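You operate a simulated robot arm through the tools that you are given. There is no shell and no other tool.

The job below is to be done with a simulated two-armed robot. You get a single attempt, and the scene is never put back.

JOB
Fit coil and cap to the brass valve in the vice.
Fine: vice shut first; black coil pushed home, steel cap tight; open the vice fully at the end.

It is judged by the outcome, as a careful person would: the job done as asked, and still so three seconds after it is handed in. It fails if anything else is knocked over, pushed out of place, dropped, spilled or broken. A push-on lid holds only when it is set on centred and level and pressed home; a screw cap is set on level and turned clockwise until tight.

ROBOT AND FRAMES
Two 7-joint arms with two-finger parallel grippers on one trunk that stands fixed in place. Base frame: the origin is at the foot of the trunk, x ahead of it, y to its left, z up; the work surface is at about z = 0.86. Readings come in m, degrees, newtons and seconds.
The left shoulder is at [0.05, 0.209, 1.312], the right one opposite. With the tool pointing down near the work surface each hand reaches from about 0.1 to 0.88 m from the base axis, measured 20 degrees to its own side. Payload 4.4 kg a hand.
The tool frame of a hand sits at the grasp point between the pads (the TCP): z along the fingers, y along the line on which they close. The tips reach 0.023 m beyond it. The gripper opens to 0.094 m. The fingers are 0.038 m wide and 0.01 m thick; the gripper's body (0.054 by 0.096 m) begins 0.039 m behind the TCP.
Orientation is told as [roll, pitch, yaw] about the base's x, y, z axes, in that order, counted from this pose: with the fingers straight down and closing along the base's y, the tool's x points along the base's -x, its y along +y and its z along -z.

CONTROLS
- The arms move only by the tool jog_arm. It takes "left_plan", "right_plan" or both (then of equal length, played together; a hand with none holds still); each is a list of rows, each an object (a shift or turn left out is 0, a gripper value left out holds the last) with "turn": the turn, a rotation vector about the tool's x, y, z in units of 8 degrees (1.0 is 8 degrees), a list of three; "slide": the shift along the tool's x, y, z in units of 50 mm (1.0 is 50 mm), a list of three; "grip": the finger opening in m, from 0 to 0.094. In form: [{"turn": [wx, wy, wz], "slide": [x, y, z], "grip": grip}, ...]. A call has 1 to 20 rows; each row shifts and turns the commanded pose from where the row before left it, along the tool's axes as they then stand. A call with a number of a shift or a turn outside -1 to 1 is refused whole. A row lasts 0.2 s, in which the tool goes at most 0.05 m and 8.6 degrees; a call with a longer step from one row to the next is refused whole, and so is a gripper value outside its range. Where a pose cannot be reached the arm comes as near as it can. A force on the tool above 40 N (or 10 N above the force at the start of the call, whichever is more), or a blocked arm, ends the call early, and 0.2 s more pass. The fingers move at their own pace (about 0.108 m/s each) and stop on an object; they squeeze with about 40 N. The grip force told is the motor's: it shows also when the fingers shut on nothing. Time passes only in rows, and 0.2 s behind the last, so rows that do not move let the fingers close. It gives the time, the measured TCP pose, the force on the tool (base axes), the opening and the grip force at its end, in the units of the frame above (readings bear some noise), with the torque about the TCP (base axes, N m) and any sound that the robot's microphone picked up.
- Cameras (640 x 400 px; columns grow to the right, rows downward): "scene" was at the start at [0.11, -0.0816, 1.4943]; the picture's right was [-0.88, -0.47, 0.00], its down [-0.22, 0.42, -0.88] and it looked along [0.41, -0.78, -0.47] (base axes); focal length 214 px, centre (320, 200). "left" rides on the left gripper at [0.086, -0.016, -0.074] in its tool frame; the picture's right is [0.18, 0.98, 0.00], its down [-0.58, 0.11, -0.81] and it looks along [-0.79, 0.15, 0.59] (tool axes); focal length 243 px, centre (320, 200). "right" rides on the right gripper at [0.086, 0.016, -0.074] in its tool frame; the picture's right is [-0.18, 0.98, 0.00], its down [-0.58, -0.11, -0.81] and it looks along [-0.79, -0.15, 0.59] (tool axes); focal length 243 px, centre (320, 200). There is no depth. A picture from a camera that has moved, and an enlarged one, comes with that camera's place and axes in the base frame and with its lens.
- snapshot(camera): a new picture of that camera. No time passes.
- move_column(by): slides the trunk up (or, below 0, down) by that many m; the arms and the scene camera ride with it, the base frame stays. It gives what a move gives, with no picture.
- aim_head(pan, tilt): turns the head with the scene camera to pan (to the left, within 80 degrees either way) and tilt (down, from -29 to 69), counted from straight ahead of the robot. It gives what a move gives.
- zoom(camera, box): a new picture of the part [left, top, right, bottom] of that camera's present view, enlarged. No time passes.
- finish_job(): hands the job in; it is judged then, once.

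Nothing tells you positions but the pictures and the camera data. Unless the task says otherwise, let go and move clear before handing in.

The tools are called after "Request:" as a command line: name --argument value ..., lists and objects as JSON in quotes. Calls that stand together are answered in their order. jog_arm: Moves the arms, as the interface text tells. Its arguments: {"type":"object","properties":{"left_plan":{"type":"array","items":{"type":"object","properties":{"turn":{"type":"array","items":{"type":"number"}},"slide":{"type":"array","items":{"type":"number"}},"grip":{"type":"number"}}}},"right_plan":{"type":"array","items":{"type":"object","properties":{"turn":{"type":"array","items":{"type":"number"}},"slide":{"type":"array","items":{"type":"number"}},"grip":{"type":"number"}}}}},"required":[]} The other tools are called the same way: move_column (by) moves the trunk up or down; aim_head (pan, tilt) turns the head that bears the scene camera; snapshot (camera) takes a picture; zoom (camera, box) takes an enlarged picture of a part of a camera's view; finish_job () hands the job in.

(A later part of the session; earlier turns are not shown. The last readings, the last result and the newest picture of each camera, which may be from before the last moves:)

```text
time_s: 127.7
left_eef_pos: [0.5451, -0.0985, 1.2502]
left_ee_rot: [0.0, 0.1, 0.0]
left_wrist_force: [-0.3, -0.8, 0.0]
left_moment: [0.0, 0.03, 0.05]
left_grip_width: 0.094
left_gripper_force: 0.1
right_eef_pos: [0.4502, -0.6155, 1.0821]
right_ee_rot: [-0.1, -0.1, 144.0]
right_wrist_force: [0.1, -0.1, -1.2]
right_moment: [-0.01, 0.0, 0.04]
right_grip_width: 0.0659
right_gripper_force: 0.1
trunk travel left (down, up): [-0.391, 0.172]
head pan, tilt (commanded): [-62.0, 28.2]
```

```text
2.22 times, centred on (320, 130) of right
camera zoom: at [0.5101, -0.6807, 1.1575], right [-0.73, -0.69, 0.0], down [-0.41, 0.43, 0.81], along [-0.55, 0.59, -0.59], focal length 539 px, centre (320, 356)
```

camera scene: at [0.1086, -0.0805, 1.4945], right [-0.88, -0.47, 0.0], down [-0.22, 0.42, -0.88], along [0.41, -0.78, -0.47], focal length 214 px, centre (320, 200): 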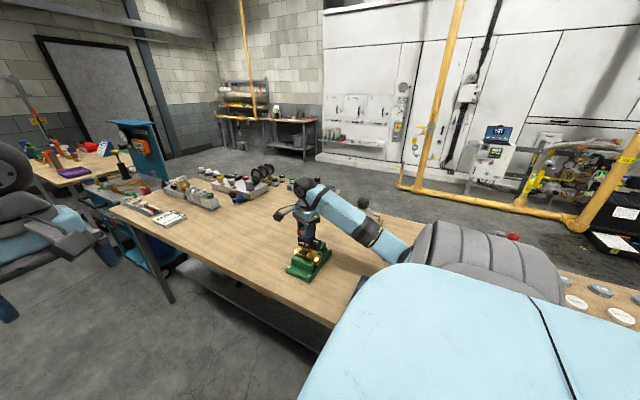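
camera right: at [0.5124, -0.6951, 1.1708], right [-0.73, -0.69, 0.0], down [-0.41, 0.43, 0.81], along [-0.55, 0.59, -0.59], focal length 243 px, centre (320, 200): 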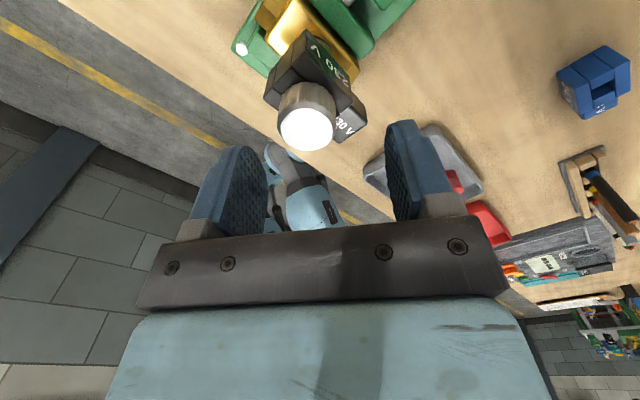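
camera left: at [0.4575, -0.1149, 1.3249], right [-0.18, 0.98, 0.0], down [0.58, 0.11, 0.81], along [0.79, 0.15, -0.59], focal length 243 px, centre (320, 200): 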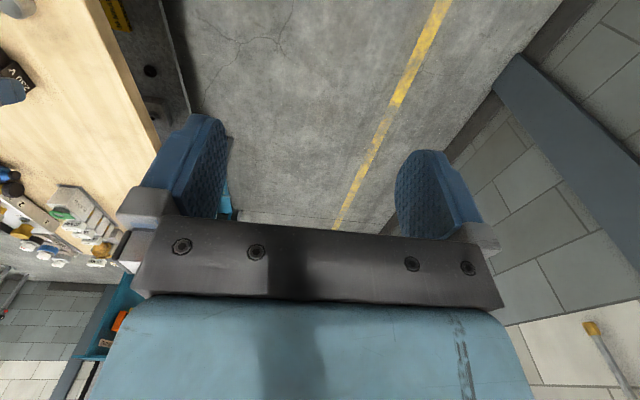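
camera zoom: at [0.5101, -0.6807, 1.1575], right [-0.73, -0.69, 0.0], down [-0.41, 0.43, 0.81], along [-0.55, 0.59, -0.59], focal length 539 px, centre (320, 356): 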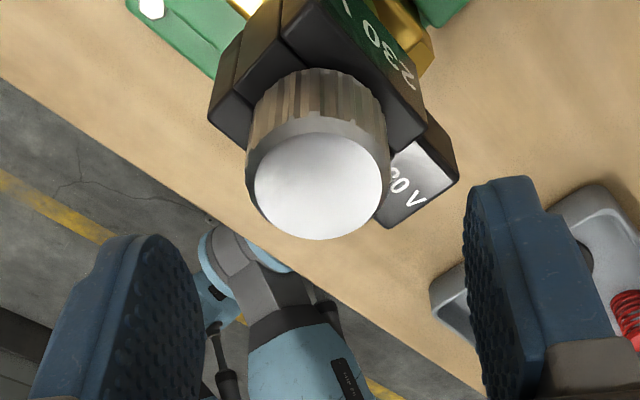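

The cap did not go lower in that last turn, and its base seems to be a few millimetres above the coil. Before continuing I want a level side view of the gap, so I'll bring the hand back to yaw 0 and away from the valve.

Request:
jog_arm --right_plan '[{"turn": [0, 0, 1], "slide": [0, 0, -0.4]}, {"turn": [0, 0, 1]}, {"turn": [0, 0, 1]}, {"turn": [0, 0, 1]}, {"turn": [0, 0, 1]}, {"turn": [0, 0, 1]}, {"turn": [0, 0, 1]}, {"turn": [0, 0, 1]}, {"turn": [0, 0, 1]}, {"turn": [0, 0, 1]}, {"turn": [0, 0, 1]}, {"turn": [0, 0, 1]}, {"turn": [0, 0, 1]}, {"turn": [0, 0, 1]}, {"turn": [0, 0, 1]}, {"turn": [0, 0, 1]}, {"turn": [0, 0, 1]}, {"turn": [0, 0, 1]}]'

Request:
jog_arm --right_plan '[{"slide": [0.7, 0, 0]}, {"slide": [0.7, 0, 0]}, {"slide": [0.7, 0, 0]}, {"slide": [0.7, 0, 0]}, {"turn": [0, -1, 0]}, {"turn": [0, -1, 0]}, {"turn": [0, -1, 0]}, {"turn": [0, -1, 0]}, {"turn": [0, -0.5, 0]}, {"slide": [0, 0, 0]}]'

Request:
snapshot --camera "right"

Request:
snapshot --camera "scene"

```text
time_s: 131.5
left_eef_pos: [0.5447, -0.0991, 1.2509]
left_ee_rot: [0.0, 0.0, 0.0]
left_wrist_force: [-0.2, 0.6, 0.3]
left_moment: [0.03, 0.0, 0.03]
left_grip_width: 0.0941
left_gripper_force: 0.1
right_eef_pos: [0.4493, -0.6173, 1.1026]
right_ee_rot: [0.1, 0.0, -0.1]
right_wrist_force: [0.2, -0.3, 0.6]
right_moment: [0.01, 0.02, 0.0]
right_grip_width: 0.066
right_gripper_force: 0.0
trunk travel left (down, up): [-0.391, 0.172]
head pan, tilt (commanded): [-62.0, 28.2]
```

```text
time_s: 133.7
left_eef_pos: [0.5445, -0.0994, 1.2499]
left_ee_rot: [0.0, 0.0, 0.1]
left_wrist_force: [0.3, -0.5, -0.3]
left_moment: [0.04, -0.01, -0.04]
left_grip_width: 0.0939
left_gripper_force: 0.0
right_eef_pos: [0.3082, -0.6167, 1.1021]
right_ee_rot: [0.0, -36.2, -0.1]
right_wrist_force: [0.8, 0.1, 0.4]
right_moment: [0.01, 0.0, -0.01]
right_grip_width: 0.0659
right_gripper_force: 0.2
trunk travel left (down, up): [-0.391, 0.172]
head pan, tilt (commanded): [-62.0, 28.2]
```

```text
taken
camera right: at [0.1952, -0.6008, 1.1128], right [0.15, 0.98, 0.11], down [-0.01, -0.11, 0.99], along [0.99, -0.15, -0.01], focal length 243 px, centre (320, 200)
```

right: 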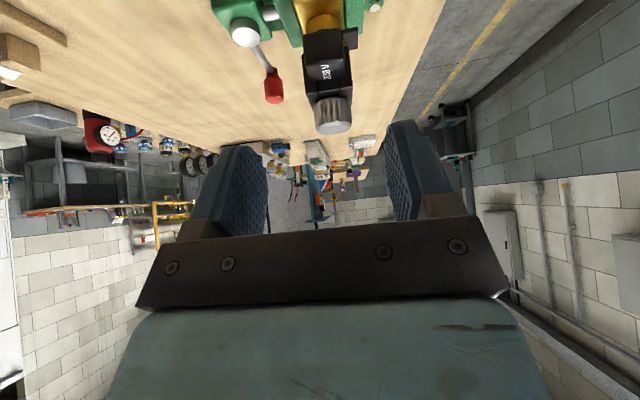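

```text
taken
camera scene: at [0.1102, -0.0817, 1.4943], right [-0.88, -0.47, 0.0], down [-0.22, 0.42, -0.88], along [0.41, -0.78, -0.47], focal length 214 px, centre (320, 200)
```

scene: 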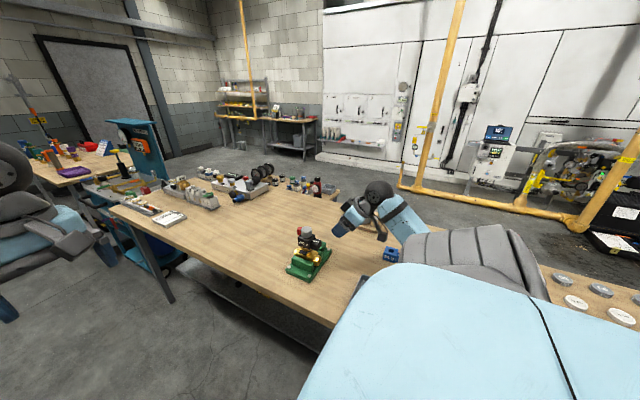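

I'll lower the camera to about the height of the cap's base.

Request:
jog_arm --right_plan '[{"slide": [0.315, 0, 0.43]}, {"slide": [0.315, 0, 0.43]}, {"slide": [0.315, 0, 0.43]}, {"slide": [0, 0, 0]}]'

Request:
zoom --camera "right" --box '[280, 100, 380, 215]'

Request:
snapshot --camera "right"

```text
time_s: 134.7
left_eef_pos: [0.5433, -0.0989, 1.2498]
left_ee_rot: [0.0, 0.0, -0.1]
left_wrist_force: [-0.4, 0.4, -0.6]
left_moment: [0.01, -0.01, -0.02]
left_grip_width: 0.0939
left_gripper_force: 0.0
right_eef_pos: [0.3086, -0.6151, 1.0209]
right_ee_rot: [0.2, -36.0, 0.0]
right_wrist_force: [0.5, -0.1, 0.6]
right_moment: [0.02, 0.04, 0.02]
right_grip_width: 0.0659
right_gripper_force: 0.1
trunk travel left (down, up): [-0.391, 0.172]
head pan, tilt (commanded): [-62.0, 28.2]
```

```text
3.48 times, centred on (330, 158) of right
camera zoom: at [0.1957, -0.5994, 1.0319], right [0.15, 0.98, 0.11], down [0.0, -0.11, 0.99], along [0.99, -0.15, -0.01], focal length 844 px, centre (285, 348)
```

zoom: 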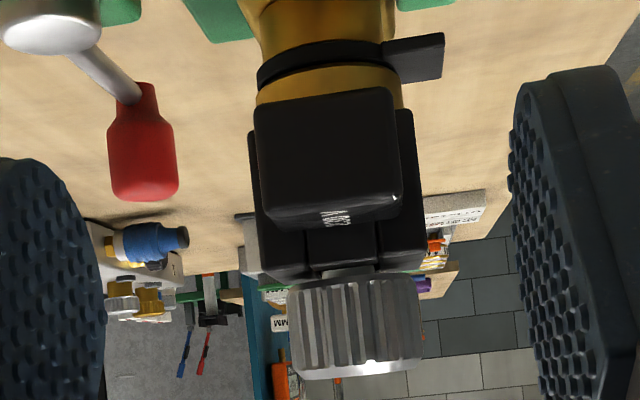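

```text
taken
camera right: at [0.1957, -0.5994, 1.0319], right [0.15, 0.98, 0.11], down [0.0, -0.11, 0.99], along [0.99, -0.15, -0.01], focal length 243 px, centre (320, 200)
```

right: 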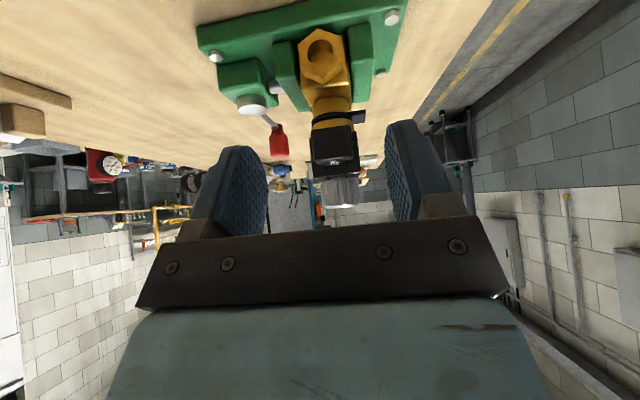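

This view is very helpful: the coil sits tight on the collar, and there is still a small gap with the stem showing between coil and cap. I'll enlarge it.

Request:
zoom --camera "right" --box '[305, 150, 355, 215]'

Request:
zoom --camera "right" --box '[305, 110, 355, 165]'

```text
6.15 times, centred on (330, 182) of right
camera zoom: at [0.1957, -0.5994, 1.0319], right [0.15, 0.98, 0.11], down [0.0, -0.11, 0.99], along [0.99, -0.15, -0.01], focal length 1493 px, centre (258, 308)
```

zoom: 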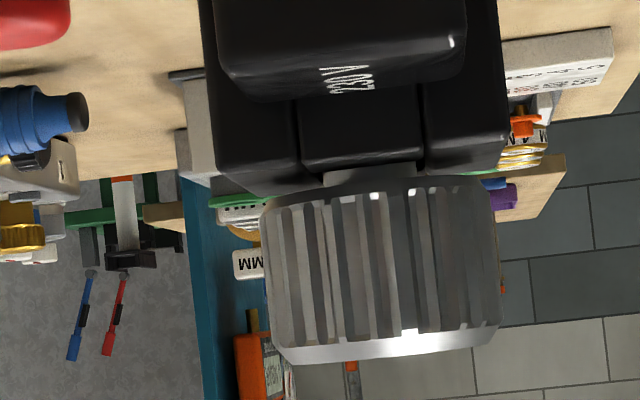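

```text
7.27 times, centred on (330, 138) of right
camera zoom: at [0.1957, -0.5994, 1.0319], right [0.15, 0.98, 0.11], down [0.0, -0.11, 0.99], along [0.99, -0.15, -0.01], focal length 1764 px, centre (247, 654)
```

zoom: 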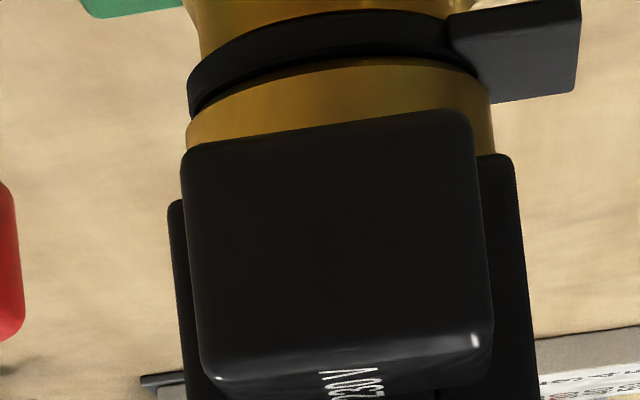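

The coil is fully home, and about 3–5 mm remain between cap and coil, so the cap needs more turning; in the last grip the fingers probably slipped round it. I'll go back over the cap.

Request:
jog_arm --right_plan '[{"slide": [-0.315, 0, -0.43]}, {"slide": [-0.315, 0, -0.43]}, {"slide": [-0.315, 0, -0.43]}, {"turn": [0, 1, 0]}, {"turn": [0, 1, 0]}, {"turn": [0, 1, 0]}, {"turn": [0, 1, 0]}, {"turn": [0, 0.5, 0]}, {"slide": [-0.7, 0, 0]}, {"slide": [-0.7, 0, 0]}, {"slide": [-0.7, 0, 0]}, {"slide": [-0.7, 0, 0]}, {"slide": [0, 0, 0]}]'

Request:
jog_arm --right_plan '[{"turn": [0, 0, -1]}, {"turn": [0, 0, -1]}, {"turn": [0, 0, -1]}, {"turn": [0, 0, -1]}, {"turn": [0, 0, -1]}, {"turn": [0, 0, -1]}, {"turn": [0, 0, -1]}, {"turn": [0, 0, -1]}, {"turn": [0, 0, -1]}, {"turn": [0, 0, -1]}, {"turn": [0, 0, -1]}, {"turn": [0, 0, -1]}, {"turn": [0, 0, -1]}, {"turn": [0, 0, -1]}, {"turn": [0, 0, -1]}, {"turn": [0, 0, -1]}, {"turn": [0, 0, -1]}, {"turn": [0, 0, -1]}, {"slide": [0, 0, 0]}]'

Request:
zoom --camera "right" --box '[230, 40, 410, 220]'

Request:
zoom --camera "scene" --box '[298, 224, 318, 244]'

```text
time_s: 137.5
left_eef_pos: [0.5438, -0.0979, 1.2514]
left_ee_rot: [0.0, -0.2, 0.0]
left_wrist_force: [-0.2, -0.4, 0.1]
left_moment: [0.0, -0.02, -0.01]
left_grip_width: 0.094
left_gripper_force: 0.1
right_eef_pos: [0.4471, -0.6177, 1.1024]
right_ee_rot: [0.1, -0.1, 0.1]
right_wrist_force: [1.2, -0.2, 0.9]
right_moment: [0.03, -0.05, -0.01]
right_grip_width: 0.0662
right_gripper_force: 0.1
trunk travel left (down, up): [-0.391, 0.172]
head pan, tilt (commanded): [-62.0, 28.2]
```

```text
time_s: 141.5
left_eef_pos: [0.5439, -0.0993, 1.2498]
left_ee_rot: [0.0, 0.0, 0.1]
left_wrist_force: [-0.3, -0.9, 0.2]
left_moment: [0.02, 0.03, -0.03]
left_grip_width: 0.094
left_gripper_force: 0.1
right_eef_pos: [0.45, -0.6159, 1.1016]
right_ee_rot: [-0.1, 0.0, 144.0]
right_wrist_force: [-0.1, 0.9, -1.1]
right_moment: [0.0, -0.01, 0.03]
right_grip_width: 0.066
right_gripper_force: 0.0
trunk travel left (down, up): [-0.391, 0.172]
head pan, tilt (commanded): [-62.0, 28.2]
```

```text
2.22 times, centred on (320, 130) of right
camera zoom: at [0.5102, -0.6804, 1.1775], right [-0.73, -0.69, 0.0], down [-0.41, 0.43, 0.81], along [-0.55, 0.59, -0.59], focal length 539 px, centre (320, 356)
```

zoom: 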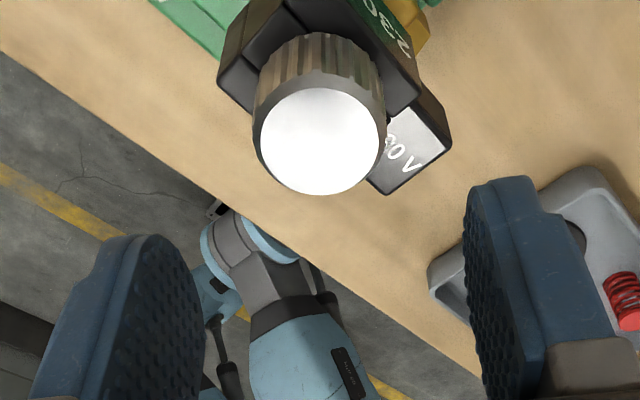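

```text
16.00 times, centred on (308, 234) of scene
camera zoom: at [0.11, -0.0816, 1.4943], right [-0.88, -0.47, 0.0], down [-0.22, 0.42, -0.88], along [0.41, -0.78, -0.47], focal length 3432 px, centre (512, -344)
```

zoom: 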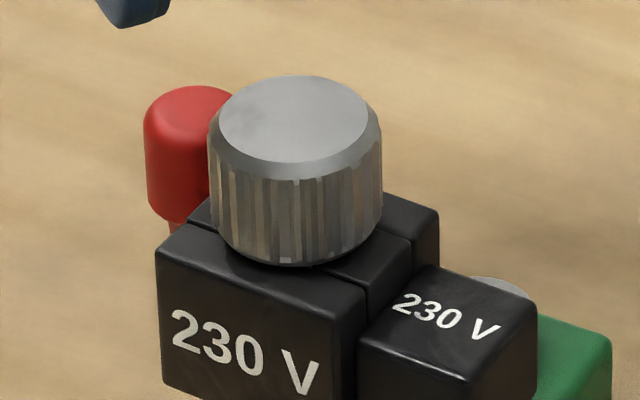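

The hand is centred over the cap again. I'll lower a little deeper for more pad contact, grip, and turn in short steps while reading the torque.

Request:
jog_arm --right_plan '[{"slide": [0, 0, 0.4]}, {"slide": [0, 0, 0.4]}, {"slide": [0, 0, 0.4]}, {"slide": [0, 0, 0.14]}, {"grip": 0}, {"grip": 0}, {"grip": 0}, {"grip": 0}]'

Request:
jog_arm --right_plan '[{"turn": [0, 0, 1], "grip": 0}, {"turn": [0, 0, 1], "grip": 0}, {"grip": 0}]'

Request:
jog_arm --right_plan '[{"turn": [0, 0, 1], "grip": 0}, {"turn": [0, 0, 1], "grip": 0}, {"grip": 0}]'

Request:
jog_arm --right_plan '[{"turn": [0, 0, 1], "grip": 0}, {"turn": [0, 0, 1], "grip": 0}, {"grip": 0}]'

Request:
zoom --camera "scene" --box '[298, 224, 318, 244]'

```text
time_s: 143.3
left_eef_pos: [0.5449, -0.0986, 1.2516]
left_ee_rot: [-0.2, -0.1, 0.0]
left_wrist_force: [0.7, -0.4, -1.1]
left_moment: [-0.03, 0.0, -0.01]
left_grip_width: 0.0941
left_gripper_force: 0.0
right_eef_pos: [0.4494, -0.6153, 1.0354]
right_ee_rot: [-0.2, -0.2, 144.0]
right_wrist_force: [6.0, 9.1, -4.0]
right_moment: [-0.08, -0.07, -0.07]
right_grip_width: 0.0364
right_gripper_force: 40.3
trunk travel left (down, up): [-0.391, 0.172]
head pan, tilt (commanded): [-62.0, 28.2]
```

```text
time_s: 144.1
left_eef_pos: [0.5456, -0.0991, 1.2501]
left_ee_rot: [0.0, 0.0, 0.0]
left_wrist_force: [0.1, 0.3, 0.3]
left_moment: [0.0, -0.01, 0.02]
left_grip_width: 0.094
left_gripper_force: 0.1
right_eef_pos: [0.4505, -0.6159, 1.0356]
right_ee_rot: [-0.1, 0.1, 127.9]
right_wrist_force: [4.8, 5.8, -1.2]
right_moment: [-0.12, 0.04, 0.4]
right_grip_width: 0.0364
right_gripper_force: 39.9
trunk travel left (down, up): [-0.391, 0.172]
head pan, tilt (commanded): [-62.0, 28.2]
```

```text
time_s: 144.9
left_eef_pos: [0.5451, -0.0975, 1.2503]
left_ee_rot: [-0.1, 0.0, 0.0]
left_wrist_force: [0.4, -1.3, 0.1]
left_moment: [-0.03, 0.03, 0.02]
left_grip_width: 0.0943
left_gripper_force: 0.1
right_eef_pos: [0.4493, -0.6159, 1.0353]
right_ee_rot: [-0.1, 0.0, 111.9]
right_wrist_force: [6.5, 5.0, 2.6]
right_moment: [0.07, -0.12, 0.26]
right_grip_width: 0.0367
right_gripper_force: 40.0
trunk travel left (down, up): [-0.391, 0.172]
head pan, tilt (commanded): [-62.0, 28.2]
```

```text
time_s: 145.7
left_eef_pos: [0.5444, -0.0983, 1.251]
left_ee_rot: [0.0, 0.0, 0.0]
left_wrist_force: [-0.7, 0.3, 0.3]
left_moment: [-0.02, 0.02, 0.0]
left_grip_width: 0.0943
left_gripper_force: 0.0
right_eef_pos: [0.4503, -0.6157, 1.036]
right_ee_rot: [-0.1, -0.1, 95.9]
right_wrist_force: [4.5, 3.1, -0.7]
right_moment: [0.0, -0.18, 0.03]
right_grip_width: 0.0365
right_gripper_force: 40.1
trunk travel left (down, up): [-0.391, 0.172]
head pan, tilt (commanded): [-62.0, 28.2]
```

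```text
16.00 times, centred on (308, 234) of scene
camera zoom: at [0.1109, -0.0814, 1.4942], right [-0.88, -0.47, 0.0], down [-0.22, 0.42, -0.88], along [0.41, -0.78, -0.47], focal length 3432 px, centre (512, -344)
```

zoom: 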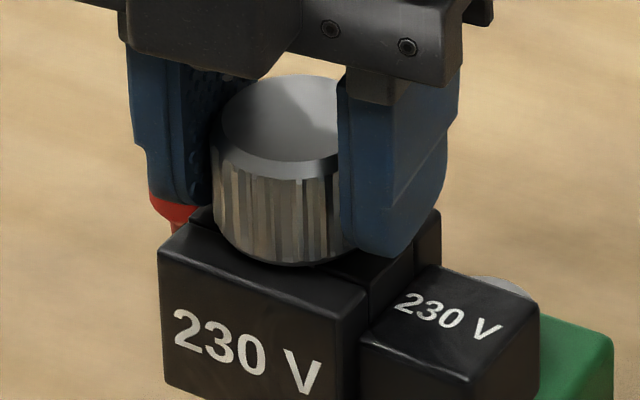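

The torque comes and goes, so I need to know whether the cap turns with the fingers. I'll compare close-ups of the knurling before and after a small turn.

Request:
zoom --camera "scene" --box '[303, 230, 313, 241]'

Request:
jog_arm --right_plan '[{"turn": [0, 0, 1], "grip": 0}, {"grip": 0}]'

Request:
zoom --camera "scene" --box '[303, 230, 313, 241]'

Request:
jog_arm --right_plan '[{"turn": [0, 0, 1], "grip": 0}, {"grip": 0}]'

Request:
zoom --camera "scene" --box '[303, 230, 313, 241]'

```text
16.00 times, centred on (308, 236) of scene
camera zoom: at [0.1109, -0.0814, 1.4942], right [-0.88, -0.47, 0.0], down [-0.22, 0.42, -0.88], along [0.41, -0.78, -0.47], focal length 3432 px, centre (512, -368)
```

zoom: 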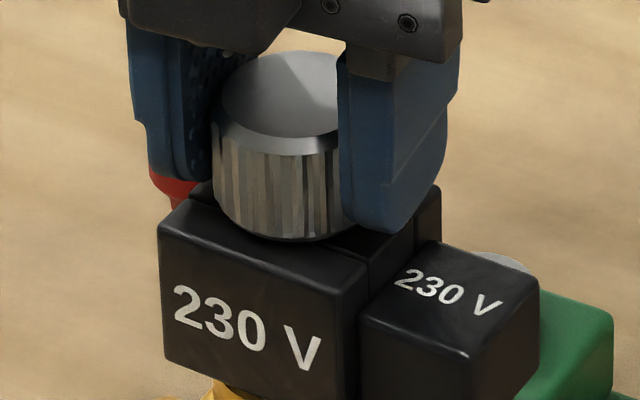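

```text
time_s: 146.3
left_eef_pos: [0.5455, -0.0981, 1.2509]
left_ee_rot: [0.0, 0.2, 0.0]
left_wrist_force: [0.6, 0.1, 0.4]
left_moment: [-0.01, 0.02, -0.02]
left_grip_width: 0.0941
left_gripper_force: 0.1
right_eef_pos: [0.4488, -0.6144, 1.0359]
right_ee_rot: [0.0, -0.1, 87.8]
right_wrist_force: [5.5, 3.4, -0.1]
right_moment: [0.03, -0.01, 0.48]
right_grip_width: 0.0363
right_gripper_force: 39.8
trunk travel left (down, up): [-0.391, 0.172]
head pan, tilt (commanded): [-62.0, 28.2]
```

```text
16.00 times, centred on (308, 236) of scene
camera zoom: at [0.1109, -0.0812, 1.4943], right [-0.88, -0.47, 0.0], down [-0.22, 0.42, -0.88], along [0.41, -0.78, -0.47], focal length 3432 px, centre (512, -368)
```

zoom: 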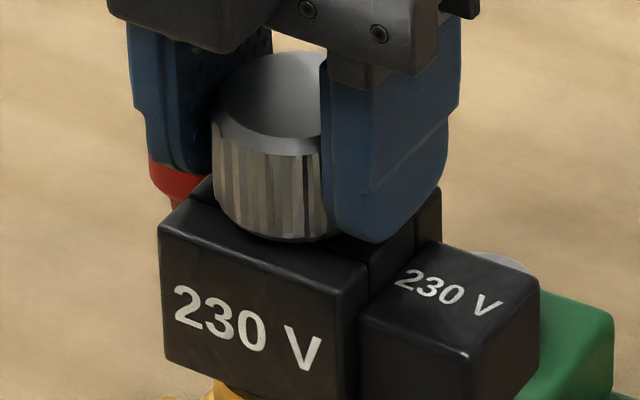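

```text
time_s: 146.9
left_eef_pos: [0.545, -0.1007, 1.2502]
left_ee_rot: [0.0, 0.0, 0.0]
left_wrist_force: [-0.2, -0.1, 0.1]
left_moment: [-0.01, 0.01, -0.01]
left_grip_width: 0.094
left_gripper_force: 0.1
right_eef_pos: [0.4494, -0.6168, 1.0344]
right_ee_rot: [0.0, -0.1, 80.0]
right_wrist_force: [1.1, 0.7, -0.6]
right_moment: [0.04, -0.19, 0.32]
right_grip_width: 0.0365
right_gripper_force: 40.2
trunk travel left (down, up): [-0.391, 0.172]
head pan, tilt (commanded): [-62.0, 28.2]
```

```text
16.00 times, centred on (308, 236) of scene
camera zoom: at [0.1103, -0.0816, 1.4943], right [-0.88, -0.47, 0.0], down [-0.22, 0.42, -0.88], along [0.41, -0.78, -0.47], focal length 3432 px, centre (512, -368)
```

zoom: 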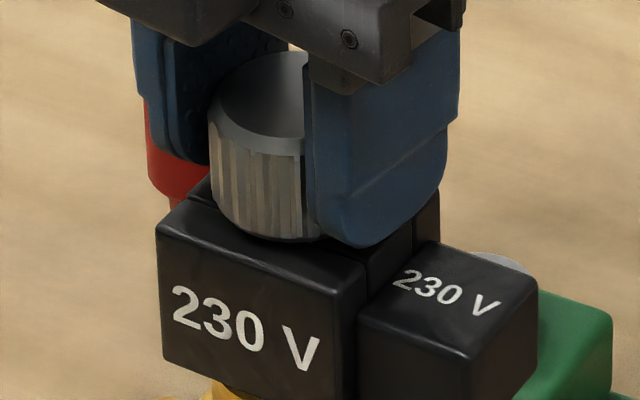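

The view there is partly blocked. I'll release, go to about +120° where the front of the cap is in full view, and do the turn test with 4° steps.

Request:
jog_arm --right_plan '[{"grip": 0.045}, {"grip": 0.06}, {"turn": [0, 0, -1], "grip": 0.06}, {"turn": [0, 0, -1]}, {"turn": [0, 0, -1]}, {"turn": [0, 0, -1]}, {"turn": [0, 0, -1]}, {"grip": 0}, {"grip": 0}, {"grip": 0}]'

Request:
zoom --camera "scene" --box '[303, 230, 313, 241]'

Request:
jog_arm --right_plan '[{"turn": [0, 0, 0.5], "grip": 0}, {"grip": 0}]'

Request:
zoom --camera "scene" --box '[303, 230, 313, 241]'

Request:
jog_arm --right_plan '[{"turn": [0, 0, 0.5], "grip": 0}, {"grip": 0}]'

Request:
zoom --camera "scene" --box '[303, 230, 313, 241]'

```text
time_s: 149.1
left_eef_pos: [0.5454, -0.0989, 1.2505]
left_ee_rot: [0.0, 0.0, 0.0]
left_wrist_force: [-0.1, -0.9, -0.3]
left_moment: [0.01, -0.03, -0.02]
left_grip_width: 0.094
left_gripper_force: 0.0
right_eef_pos: [0.4486, -0.6157, 1.0352]
right_ee_rot: [-0.1, -0.1, 120.1]
right_wrist_force: [3.4, 0.7, 1.2]
right_moment: [-0.04, 0.0, 0.15]
right_grip_width: 0.0367
right_gripper_force: 39.7
trunk travel left (down, up): [-0.391, 0.172]
head pan, tilt (commanded): [-62.0, 28.2]
```

```text
16.00 times, centred on (308, 236) of scene
camera zoom: at [0.1104, -0.0814, 1.4943], right [-0.88, -0.47, 0.0], down [-0.22, 0.42, -0.88], along [0.41, -0.78, -0.47], focal length 3432 px, centre (512, -368)
```

zoom: 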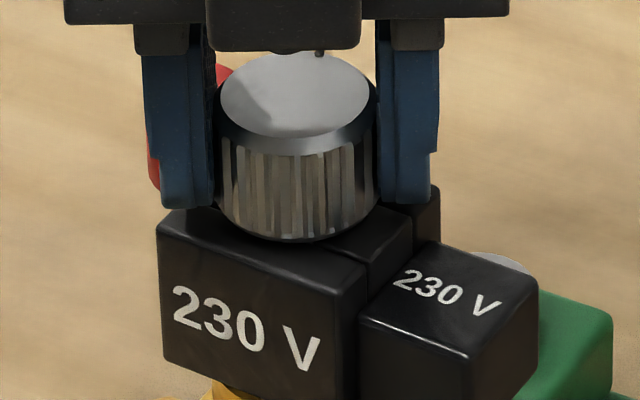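

```text
time_s: 149.7
left_eef_pos: [0.5445, -0.0991, 1.2509]
left_ee_rot: [-0.1, 0.0, 0.0]
left_wrist_force: [-0.5, -0.3, 0.3]
left_moment: [0.04, 0.03, -0.02]
left_grip_width: 0.094
left_gripper_force: 0.2
right_eef_pos: [0.45, -0.6159, 1.0357]
right_ee_rot: [-0.1, -0.1, 116.0]
right_wrist_force: [0.1, 3.2, 0.3]
right_moment: [0.0, 0.03, 0.19]
right_grip_width: 0.0368
right_gripper_force: 39.5
trunk travel left (down, up): [-0.391, 0.172]
head pan, tilt (commanded): [-62.0, 28.2]
```

```text
16.00 times, centred on (308, 236) of scene
camera zoom: at [0.11, -0.0814, 1.4943], right [-0.88, -0.47, 0.0], down [-0.22, 0.42, -0.88], along [0.41, -0.78, -0.47], focal length 3432 px, centre (512, -368)
```

zoom: 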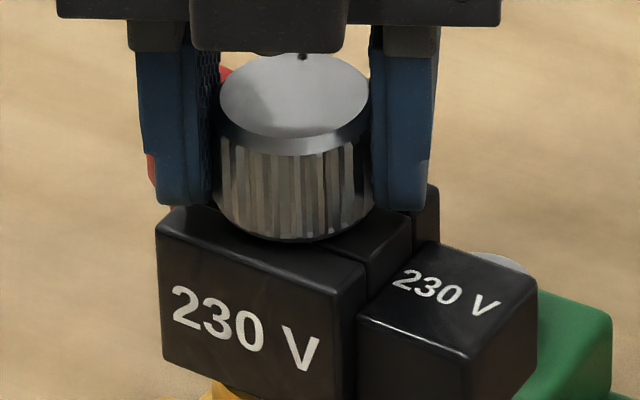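

```text
time_s: 150.3
left_eef_pos: [0.5441, -0.0981, 1.2503]
left_ee_rot: [0.0, 0.0, 0.0]
left_wrist_force: [-0.4, 0.0, 0.2]
left_moment: [-0.01, 0.02, -0.01]
left_grip_width: 0.0941
left_gripper_force: 0.0
right_eef_pos: [0.4494, -0.6153, 1.0366]
right_ee_rot: [0.0, -0.2, 112.0]
right_wrist_force: [2.1, 0.3, -0.3]
right_moment: [-0.03, -0.01, 0.27]
right_grip_width: 0.0368
right_gripper_force: 40.0
trunk travel left (down, up): [-0.391, 0.172]
head pan, tilt (commanded): [-62.0, 28.2]
```

```text
16.00 times, centred on (308, 236) of scene
camera zoom: at [0.1104, -0.0816, 1.4943], right [-0.88, -0.47, 0.0], down [-0.22, 0.42, -0.88], along [0.41, -0.78, -0.47], focal length 3432 px, centre (512, -368)
```

zoom: 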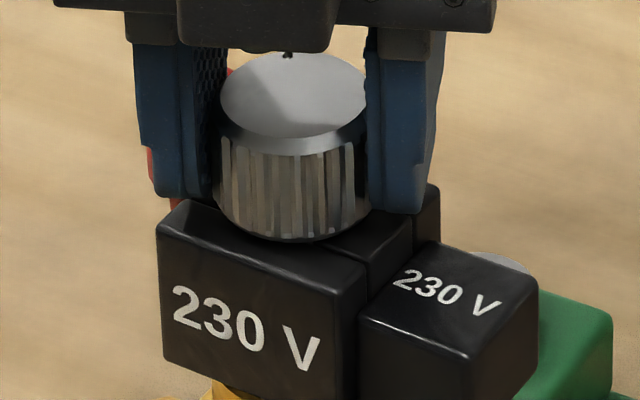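

The scene view is not decisive. The hand camera turns with the fingers, so if the cap turns with them its knurling will stay still in that view.

Request:
zoom --camera "right" --box '[280, 110, 360, 190]'

Request:
jog_arm --right_plan '[{"turn": [0, 0, 0.5], "grip": 0}, {"grip": 0}]'

Request:
zoom --camera "right" --box '[280, 110, 360, 190]'

Request:
jog_arm --right_plan '[{"turn": [0, 0, 0.5], "grip": 0}, {"grip": 0}]'

Request:
zoom --camera "right" --box '[280, 110, 360, 190]'

```text
5.00 times, centred on (320, 150) of right
camera zoom: at [0.4671, -0.7029, 1.1109], right [-0.98, -0.2, 0.0], down [-0.12, 0.58, 0.81], along [-0.16, 0.79, -0.59], focal length 1213 px, centre (320, 450)
```

zoom: 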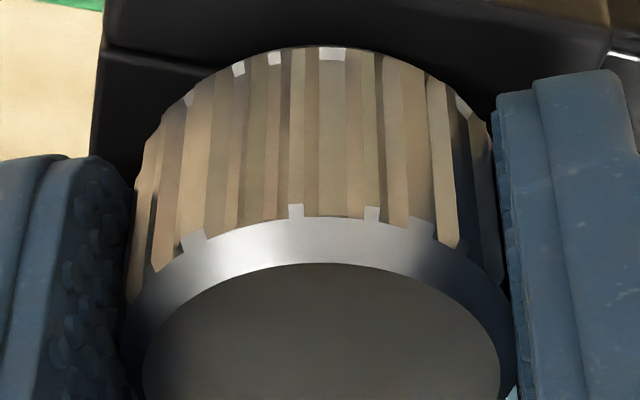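

```text
time_s: 150.9
left_eef_pos: [0.544, -0.0992, 1.25]
left_ee_rot: [-0.1, 0.0, 0.0]
left_wrist_force: [0.9, 0.6, 0.2]
left_moment: [0.0, 0.0, -0.02]
left_grip_width: 0.0939
left_gripper_force: 0.0
right_eef_pos: [0.4502, -0.6162, 1.0358]
right_ee_rot: [-0.1, -0.1, 108.0]
right_wrist_force: [2.1, 2.4, 0.1]
right_moment: [-0.02, 0.06, 0.34]
right_grip_width: 0.0365
right_gripper_force: 40.3
trunk travel left (down, up): [-0.391, 0.172]
head pan, tilt (commanded): [-62.0, 28.2]
```

```text
5.00 times, centred on (320, 150) of right
camera zoom: at [0.4609, -0.7036, 1.1109], right [-0.99, -0.13, 0.0], down [-0.08, 0.58, 0.81], along [-0.1, 0.8, -0.59], focal length 1213 px, centre (320, 450)
```

zoom: 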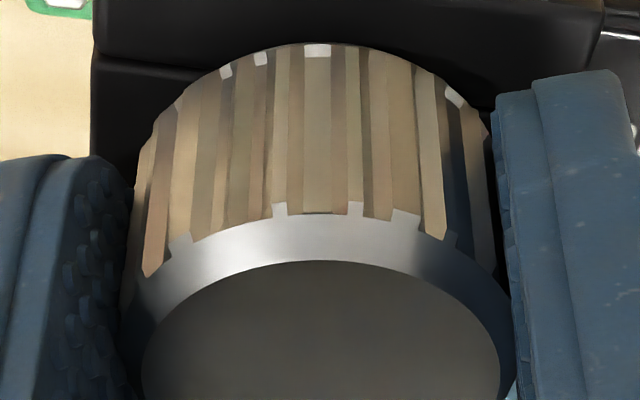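

```text
time_s: 151.5
left_eef_pos: [0.5438, -0.0991, 1.2508]
left_ee_rot: [0.1, -0.1, 0.0]
left_wrist_force: [0.3, 0.2, -0.1]
left_moment: [0.03, -0.02, 0.0]
left_grip_width: 0.0937
left_gripper_force: 0.2
right_eef_pos: [0.4508, -0.6159, 1.0362]
right_ee_rot: [0.0, -0.1, 104.0]
right_wrist_force: [2.5, 2.8, -0.9]
right_moment: [-0.07, 0.09, 0.27]
right_grip_width: 0.0366
right_gripper_force: 40.2
trunk travel left (down, up): [-0.391, 0.172]
head pan, tilt (commanded): [-62.0, 28.2]
```

```text
5.00 times, centred on (320, 150) of right
camera zoom: at [0.4549, -0.7045, 1.1109], right [-1.0, -0.06, 0.0], down [-0.03, 0.59, 0.81], along [-0.05, 0.81, -0.59], focal length 1213 px, centre (320, 450)
```

zoom: 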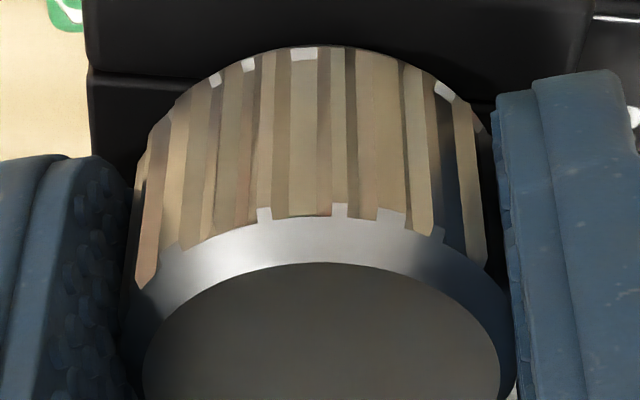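

That settles it: the knurl pattern moves about 16 px per 4° in the hand camera, so the cap is stationary and the fingers slip at about 0.3–0.5 N·m. To learn if it is truly tight or just jammed, I'll try a small counter-clockwise turn and watch.

Request:
jog_arm --right_plan '[{"turn": [0, 0, -0.5], "grip": 0}, {"grip": 0}]'

Request:
zoom --camera "right" --box '[280, 110, 360, 190]'

Request:
jog_arm --right_plan '[{"turn": [0, 0, -0.5], "grip": 0}, {"grip": 0}]'

Request:
zoom --camera "right" --box '[280, 110, 360, 190]'

```text
time_s: 152.1
left_eef_pos: [0.5449, -0.0991, 1.2502]
left_ee_rot: [0.0, 0.0, 0.0]
left_wrist_force: [-0.2, -0.5, 0.2]
left_moment: [0.0, 0.01, 0.01]
left_grip_width: 0.0939
left_gripper_force: 0.0
right_eef_pos: [0.4484, -0.6168, 1.0361]
right_ee_rot: [0.1, -0.2, 108.0]
right_wrist_force: [2.5, 4.0, -2.8]
right_moment: [-0.08, 0.05, -0.1]
right_grip_width: 0.0365
right_gripper_force: 40.0
trunk travel left (down, up): [-0.391, 0.172]
head pan, tilt (commanded): [-62.0, 28.2]
```

```text
5.00 times, centred on (320, 150) of right
camera zoom: at [0.4611, -0.7039, 1.1109], right [-0.99, -0.13, 0.0], down [-0.08, 0.58, 0.81], along [-0.1, 0.8, -0.59], focal length 1213 px, centre (320, 450)
```

zoom: 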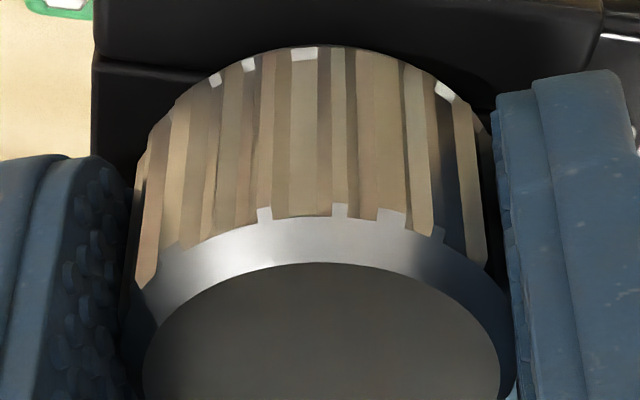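

```text
time_s: 152.7
left_eef_pos: [0.5455, -0.0992, 1.2496]
left_ee_rot: [0.0, 0.0, 0.0]
left_wrist_force: [-0.6, 0.8, -0.4]
left_moment: [-0.04, 0.0, -0.02]
left_grip_width: 0.0938
left_gripper_force: 0.1
right_eef_pos: [0.4506, -0.6147, 1.0352]
right_ee_rot: [0.0, -0.1, 112.1]
right_wrist_force: [2.8, 7.2, -4.3]
right_moment: [-0.03, -0.03, -0.07]
right_grip_width: 0.0366
right_gripper_force: 40.1
trunk travel left (down, up): [-0.391, 0.172]
head pan, tilt (commanded): [-62.0, 28.2]
```

```text
5.00 times, centred on (320, 150) of right
camera zoom: at [0.4673, -0.7029, 1.111], right [-0.98, -0.2, 0.0], down [-0.12, 0.58, 0.81], along [-0.16, 0.79, -0.59], focal length 1213 px, centre (320, 450)
```

zoom: 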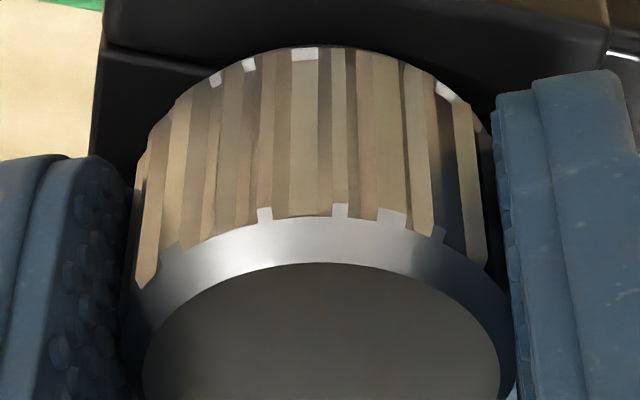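

Counter-clockwise it turns freely with the fingers, so the thread works and the clockwise stop is a real one. I'll turn it back clockwise and see where it stops.

Request:
jog_arm --right_plan '[{"turn": [0, 0, 0.5], "grip": 0}, {"grip": 0}]'

Request:
zoom --camera "right" --box '[280, 110, 360, 190]'

Request:
jog_arm --right_plan '[{"turn": [0, 0, 0.5], "grip": 0}, {"grip": 0}]'

Request:
zoom --camera "right" --box '[280, 110, 360, 190]'

Request:
jog_arm --right_plan '[{"turn": [0, 0, 0.5], "grip": 0}, {"grip": 0}]'

Request:
zoom --camera "right" --box '[280, 110, 360, 190]'

```text
time_s: 153.3
left_eef_pos: [0.5455, -0.0983, 1.2502]
left_ee_rot: [0.0, 0.0, 0.0]
left_wrist_force: [0.4, -0.8, 0.4]
left_moment: [0.0, -0.02, 0.02]
left_grip_width: 0.0938
left_gripper_force: 0.1
right_eef_pos: [0.4495, -0.6158, 1.035]
right_ee_rot: [-0.1, -0.1, 107.9]
right_wrist_force: [2.7, 4.1, -2.2]
right_moment: [0.06, 0.09, 0.09]
right_grip_width: 0.0365
right_gripper_force: 39.5
trunk travel left (down, up): [-0.391, 0.172]
head pan, tilt (commanded): [-62.0, 28.2]
```

```text
5.00 times, centred on (320, 150) of right
camera zoom: at [0.4611, -0.7039, 1.111], right [-0.99, -0.13, 0.0], down [-0.08, 0.59, 0.81], along [-0.1, 0.8, -0.59], focal length 1213 px, centre (320, 450)
```

zoom: 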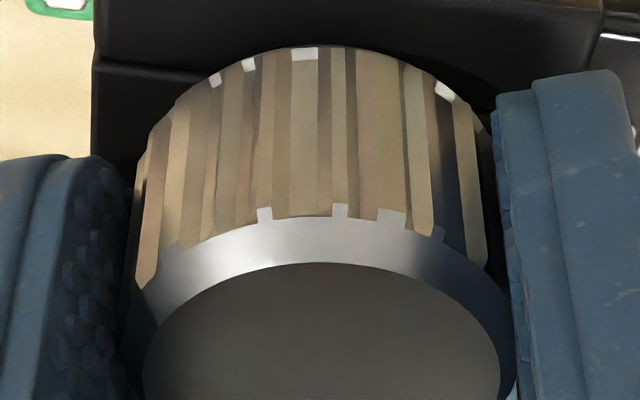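

```text
time_s: 153.9
left_eef_pos: [0.5452, -0.0991, 1.2502]
left_ee_rot: [0.0, 0.0, 0.0]
left_wrist_force: [0.0, -0.2, 0.5]
left_moment: [0.03, 0.01, -0.01]
left_grip_width: 0.094
left_gripper_force: 0.0
right_eef_pos: [0.4516, -0.6153, 1.0359]
right_ee_rot: [0.1, -0.1, 104.0]
right_wrist_force: [1.6, 2.0, -1.1]
right_moment: [0.02, 0.17, 0.21]
right_grip_width: 0.0367
right_gripper_force: 40.2
trunk travel left (down, up): [-0.391, 0.172]
head pan, tilt (commanded): [-62.0, 28.2]
```

```text
5.00 times, centred on (320, 150) of right
camera zoom: at [0.4548, -0.7045, 1.111], right [-1.0, -0.06, 0.0], down [-0.04, 0.59, 0.81], along [-0.05, 0.81, -0.59], focal length 1213 px, centre (320, 450)
```

zoom: 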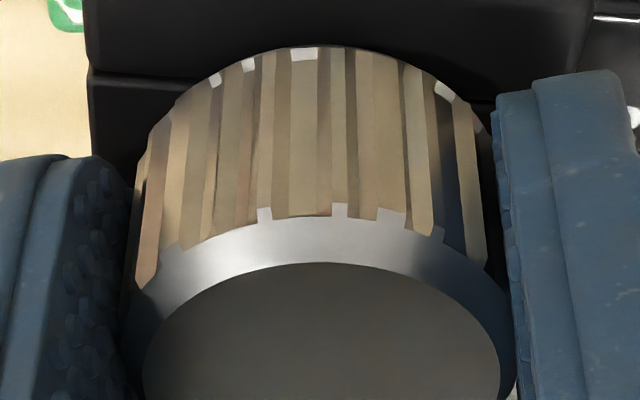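

```text
time_s: 154.5
left_eef_pos: [0.5453, -0.0984, 1.2505]
left_ee_rot: [0.0, 0.1, 0.0]
left_wrist_force: [0.5, -0.1, -0.3]
left_moment: [0.0, -0.01, -0.01]
left_grip_width: 0.0941
left_gripper_force: 0.1
right_eef_pos: [0.451, -0.6159, 1.0355]
right_ee_rot: [0.0, -0.1, 100.0]
right_wrist_force: [2.4, 1.0, 0.7]
right_moment: [-0.14, 0.17, 0.17]
right_grip_width: 0.0365
right_gripper_force: 39.8
trunk travel left (down, up): [-0.391, 0.172]
head pan, tilt (commanded): [-62.0, 28.2]
```

```text
5.00 times, centred on (320, 150) of right
camera zoom: at [0.4485, -0.7042, 1.111], right [-1.0, 0.01, 0.0], down [0.01, 0.59, 0.81], along [0.01, 0.81, -0.59], focal length 1213 px, centre (320, 450)
```

zoom: 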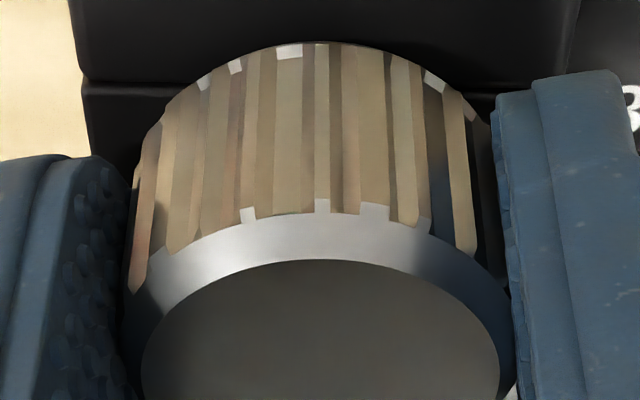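

The stop repeats exactly: 8° free, then a hard stop where only the fingers slip. To be sure this is the end of the thread and not a jam, I'll unscrew about 40° and check that it moves smoothly.

Request:
jog_arm --right_plan '[{"turn": [0, 0, -1], "grip": 0}, {"turn": [0, 0, -1], "grip": 0}, {"turn": [0, 0, -1], "grip": 0}, {"turn": [0, 0, -1], "grip": 0}, {"turn": [0, 0, -1], "grip": 0}, {"grip": 0}]'

Request:
zoom --camera "right" --box '[280, 110, 360, 190]'

Request:
zoom --camera "scene" --box '[303, 230, 313, 241]'

```text
time_s: 155.9
left_eef_pos: [0.5439, -0.0981, 1.2499]
left_ee_rot: [0.0, 0.0, 0.0]
left_wrist_force: [-1.3, 0.3, 0.1]
left_moment: [0.0, 0.04, 0.0]
left_grip_width: 0.0939
left_gripper_force: 0.0
right_eef_pos: [0.4493, -0.615, 1.0359]
right_ee_rot: [-0.1, 0.0, 140.1]
right_wrist_force: [2.0, -1.5, 3.1]
right_moment: [-0.09, 0.25, 0.0]
right_grip_width: 0.0368
right_gripper_force: 40.5
trunk travel left (down, up): [-0.391, 0.172]
head pan, tilt (commanded): [-62.0, 28.2]
```

```text
5.00 times, centred on (320, 150) of right
camera zoom: at [0.5056, -0.684, 1.1115], right [-0.77, -0.64, 0.0], down [-0.38, 0.46, 0.81], along [-0.51, 0.62, -0.59], focal length 1213 px, centre (320, 450)
```

zoom: 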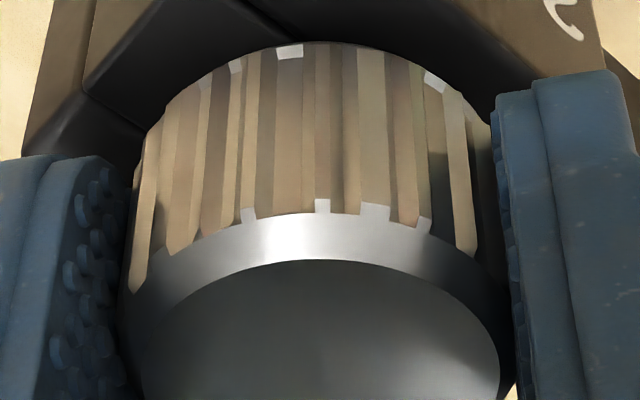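

```text
16.00 times, centred on (308, 236) of scene
camera zoom: at [0.1099, -0.0813, 1.4944], right [-0.88, -0.47, 0.0], down [-0.22, 0.42, -0.88], along [0.41, -0.78, -0.47], focal length 3432 px, centre (512, -368)
```

zoom: 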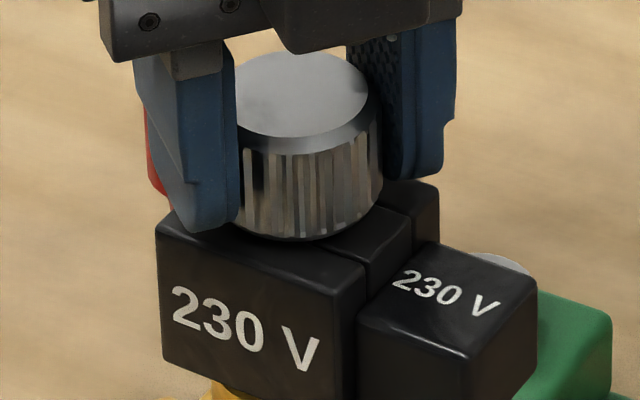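

Unscrewing is smooth and lifts the cap only slightly, a normal right-hand thread, so that stop is the tight end of travel. I'll turn it back clockwise past the stop so it ends tight, checking the knurl.

Request:
jog_arm --right_plan '[{"turn": [0, 0, 1], "grip": 0}, {"turn": [0, 0, 1], "grip": 0}, {"turn": [0, 0, 1], "grip": 0}, {"turn": [0, 0, 1], "grip": 0}, {"grip": 0}]'

Request:
zoom --camera "right" --box '[280, 110, 360, 190]'

Request:
jog_arm --right_plan '[{"turn": [0, 0, 1], "grip": 0}, {"turn": [0, 0, 1], "grip": 0}, {"turn": [0, 0, 1], "grip": 0}, {"grip": 0}]'

Request:
zoom --camera "right" --box '[280, 110, 360, 190]'

```text
time_s: 157.1
left_eef_pos: [0.5447, -0.0989, 1.2503]
left_ee_rot: [0.0, 0.1, 0.0]
left_wrist_force: [-0.8, 0.0, -0.2]
left_moment: [0.0, 0.02, 0.0]
left_grip_width: 0.094
left_gripper_force: 0.0
right_eef_pos: [0.4501, -0.6155, 1.0359]
right_ee_rot: [0.0, -0.1, 107.9]
right_wrist_force: [1.1, 4.8, -0.8]
right_moment: [-0.07, 0.08, -0.06]
right_grip_width: 0.0366
right_gripper_force: 39.7
trunk travel left (down, up): [-0.391, 0.172]
head pan, tilt (commanded): [-62.0, 28.2]
```

```text
5.00 times, centred on (320, 150) of right
camera zoom: at [0.4608, -0.7036, 1.111], right [-0.99, -0.13, 0.0], down [-0.08, 0.58, 0.81], along [-0.1, 0.8, -0.59], focal length 1213 px, centre (320, 450)
```

zoom: 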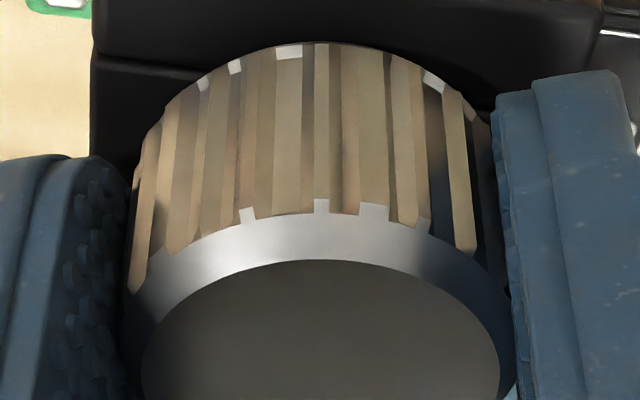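

```text
time_s: 158.1
left_eef_pos: [0.5438, -0.0999, 1.2508]
left_ee_rot: [-0.1, 0.0, 0.0]
left_wrist_force: [0.5, 0.0, 0.1]
left_moment: [-0.01, 0.03, 0.01]
left_grip_width: 0.0939
left_gripper_force: 0.0
right_eef_pos: [0.4493, -0.6152, 1.0352]
right_ee_rot: [0.0, -0.1, 83.9]
right_wrist_force: [0.8, 0.2, 1.1]
right_moment: [-0.08, 0.17, 0.28]
right_grip_width: 0.0366
right_gripper_force: 40.3
trunk travel left (down, up): [-0.391, 0.172]
head pan, tilt (commanded): [-62.0, 28.2]
```

```text
5.00 times, centred on (320, 150) of right
camera zoom: at [0.4241, -0.7013, 1.1107], right [-0.96, 0.29, 0.0], down [0.17, 0.57, 0.81], along [0.23, 0.77, -0.59], focal length 1213 px, centre (320, 450)
```

zoom: 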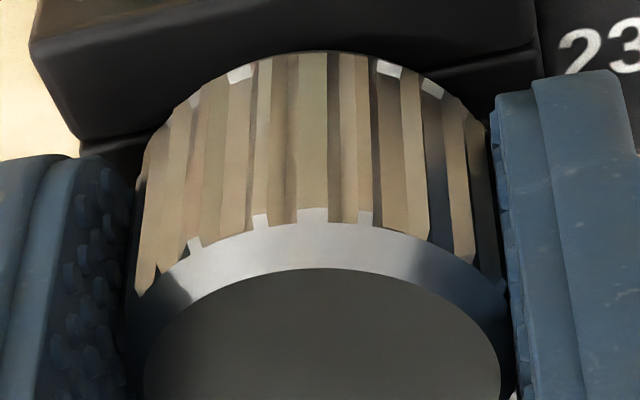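

The stop repeats at exactly the same angle: the cap is tight. I'll release, rise and take a last look before opening the vice.

Request:
jog_arm --right_plan '[{"grip": 0.045}, {"grip": 0.066}, {"grip": 0.066}, {"slide": [0, 0, -0.5]}, {"slide": [0, 0, -0.6]}, {"slide": [0, 0, -0.6], "turn": [0, 0, -0.75]}, {"slide": [0, 0, 0], "grip": 0}, {"grip": 0}]'

Request:
zoom --camera "scene" --box '[294, 224, 322, 256]'

Request:
snapshot --camera "right"

```text
time_s: 159.9
left_eef_pos: [0.5443, -0.0977, 1.2498]
left_ee_rot: [-0.1, 0.0, 0.0]
left_wrist_force: [-0.1, 0.1, 0.0]
left_moment: [-0.01, -0.01, -0.01]
left_grip_width: 0.094
left_gripper_force: 0.0
right_eef_pos: [0.4494, -0.6156, 1.1215]
right_ee_rot: [0.0, -0.1, 90.1]
right_wrist_force: [0.4, -0.6, 0.6]
right_moment: [0.0, 0.0, -0.02]
right_grip_width: 0.0
right_gripper_force: 40.0
trunk travel left (down, up): [-0.391, 0.172]
head pan, tilt (commanded): [-62.0, 28.2]
```

```text
12.50 times, centred on (308, 240) of scene
camera zoom: at [0.11, -0.0816, 1.4943], right [-0.88, -0.47, 0.0], down [-0.22, 0.42, -0.88], along [0.41, -0.78, -0.47], focal length 2681 px, centre (470, -300)
```

zoom: 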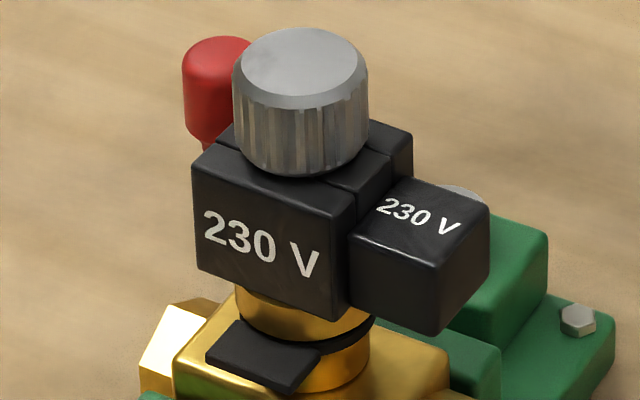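

```text
taken
camera right: at [0.4332, -0.7031, 1.1965], right [-0.98, 0.18, 0.0], down [0.11, 0.58, 0.81], along [0.15, 0.79, -0.59], focal length 243 px, centre (320, 200)
```

right: 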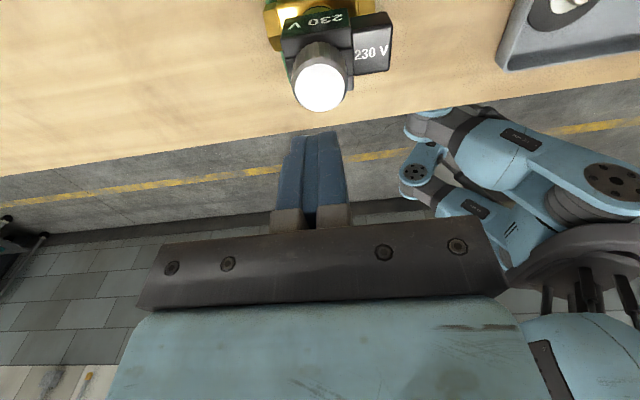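

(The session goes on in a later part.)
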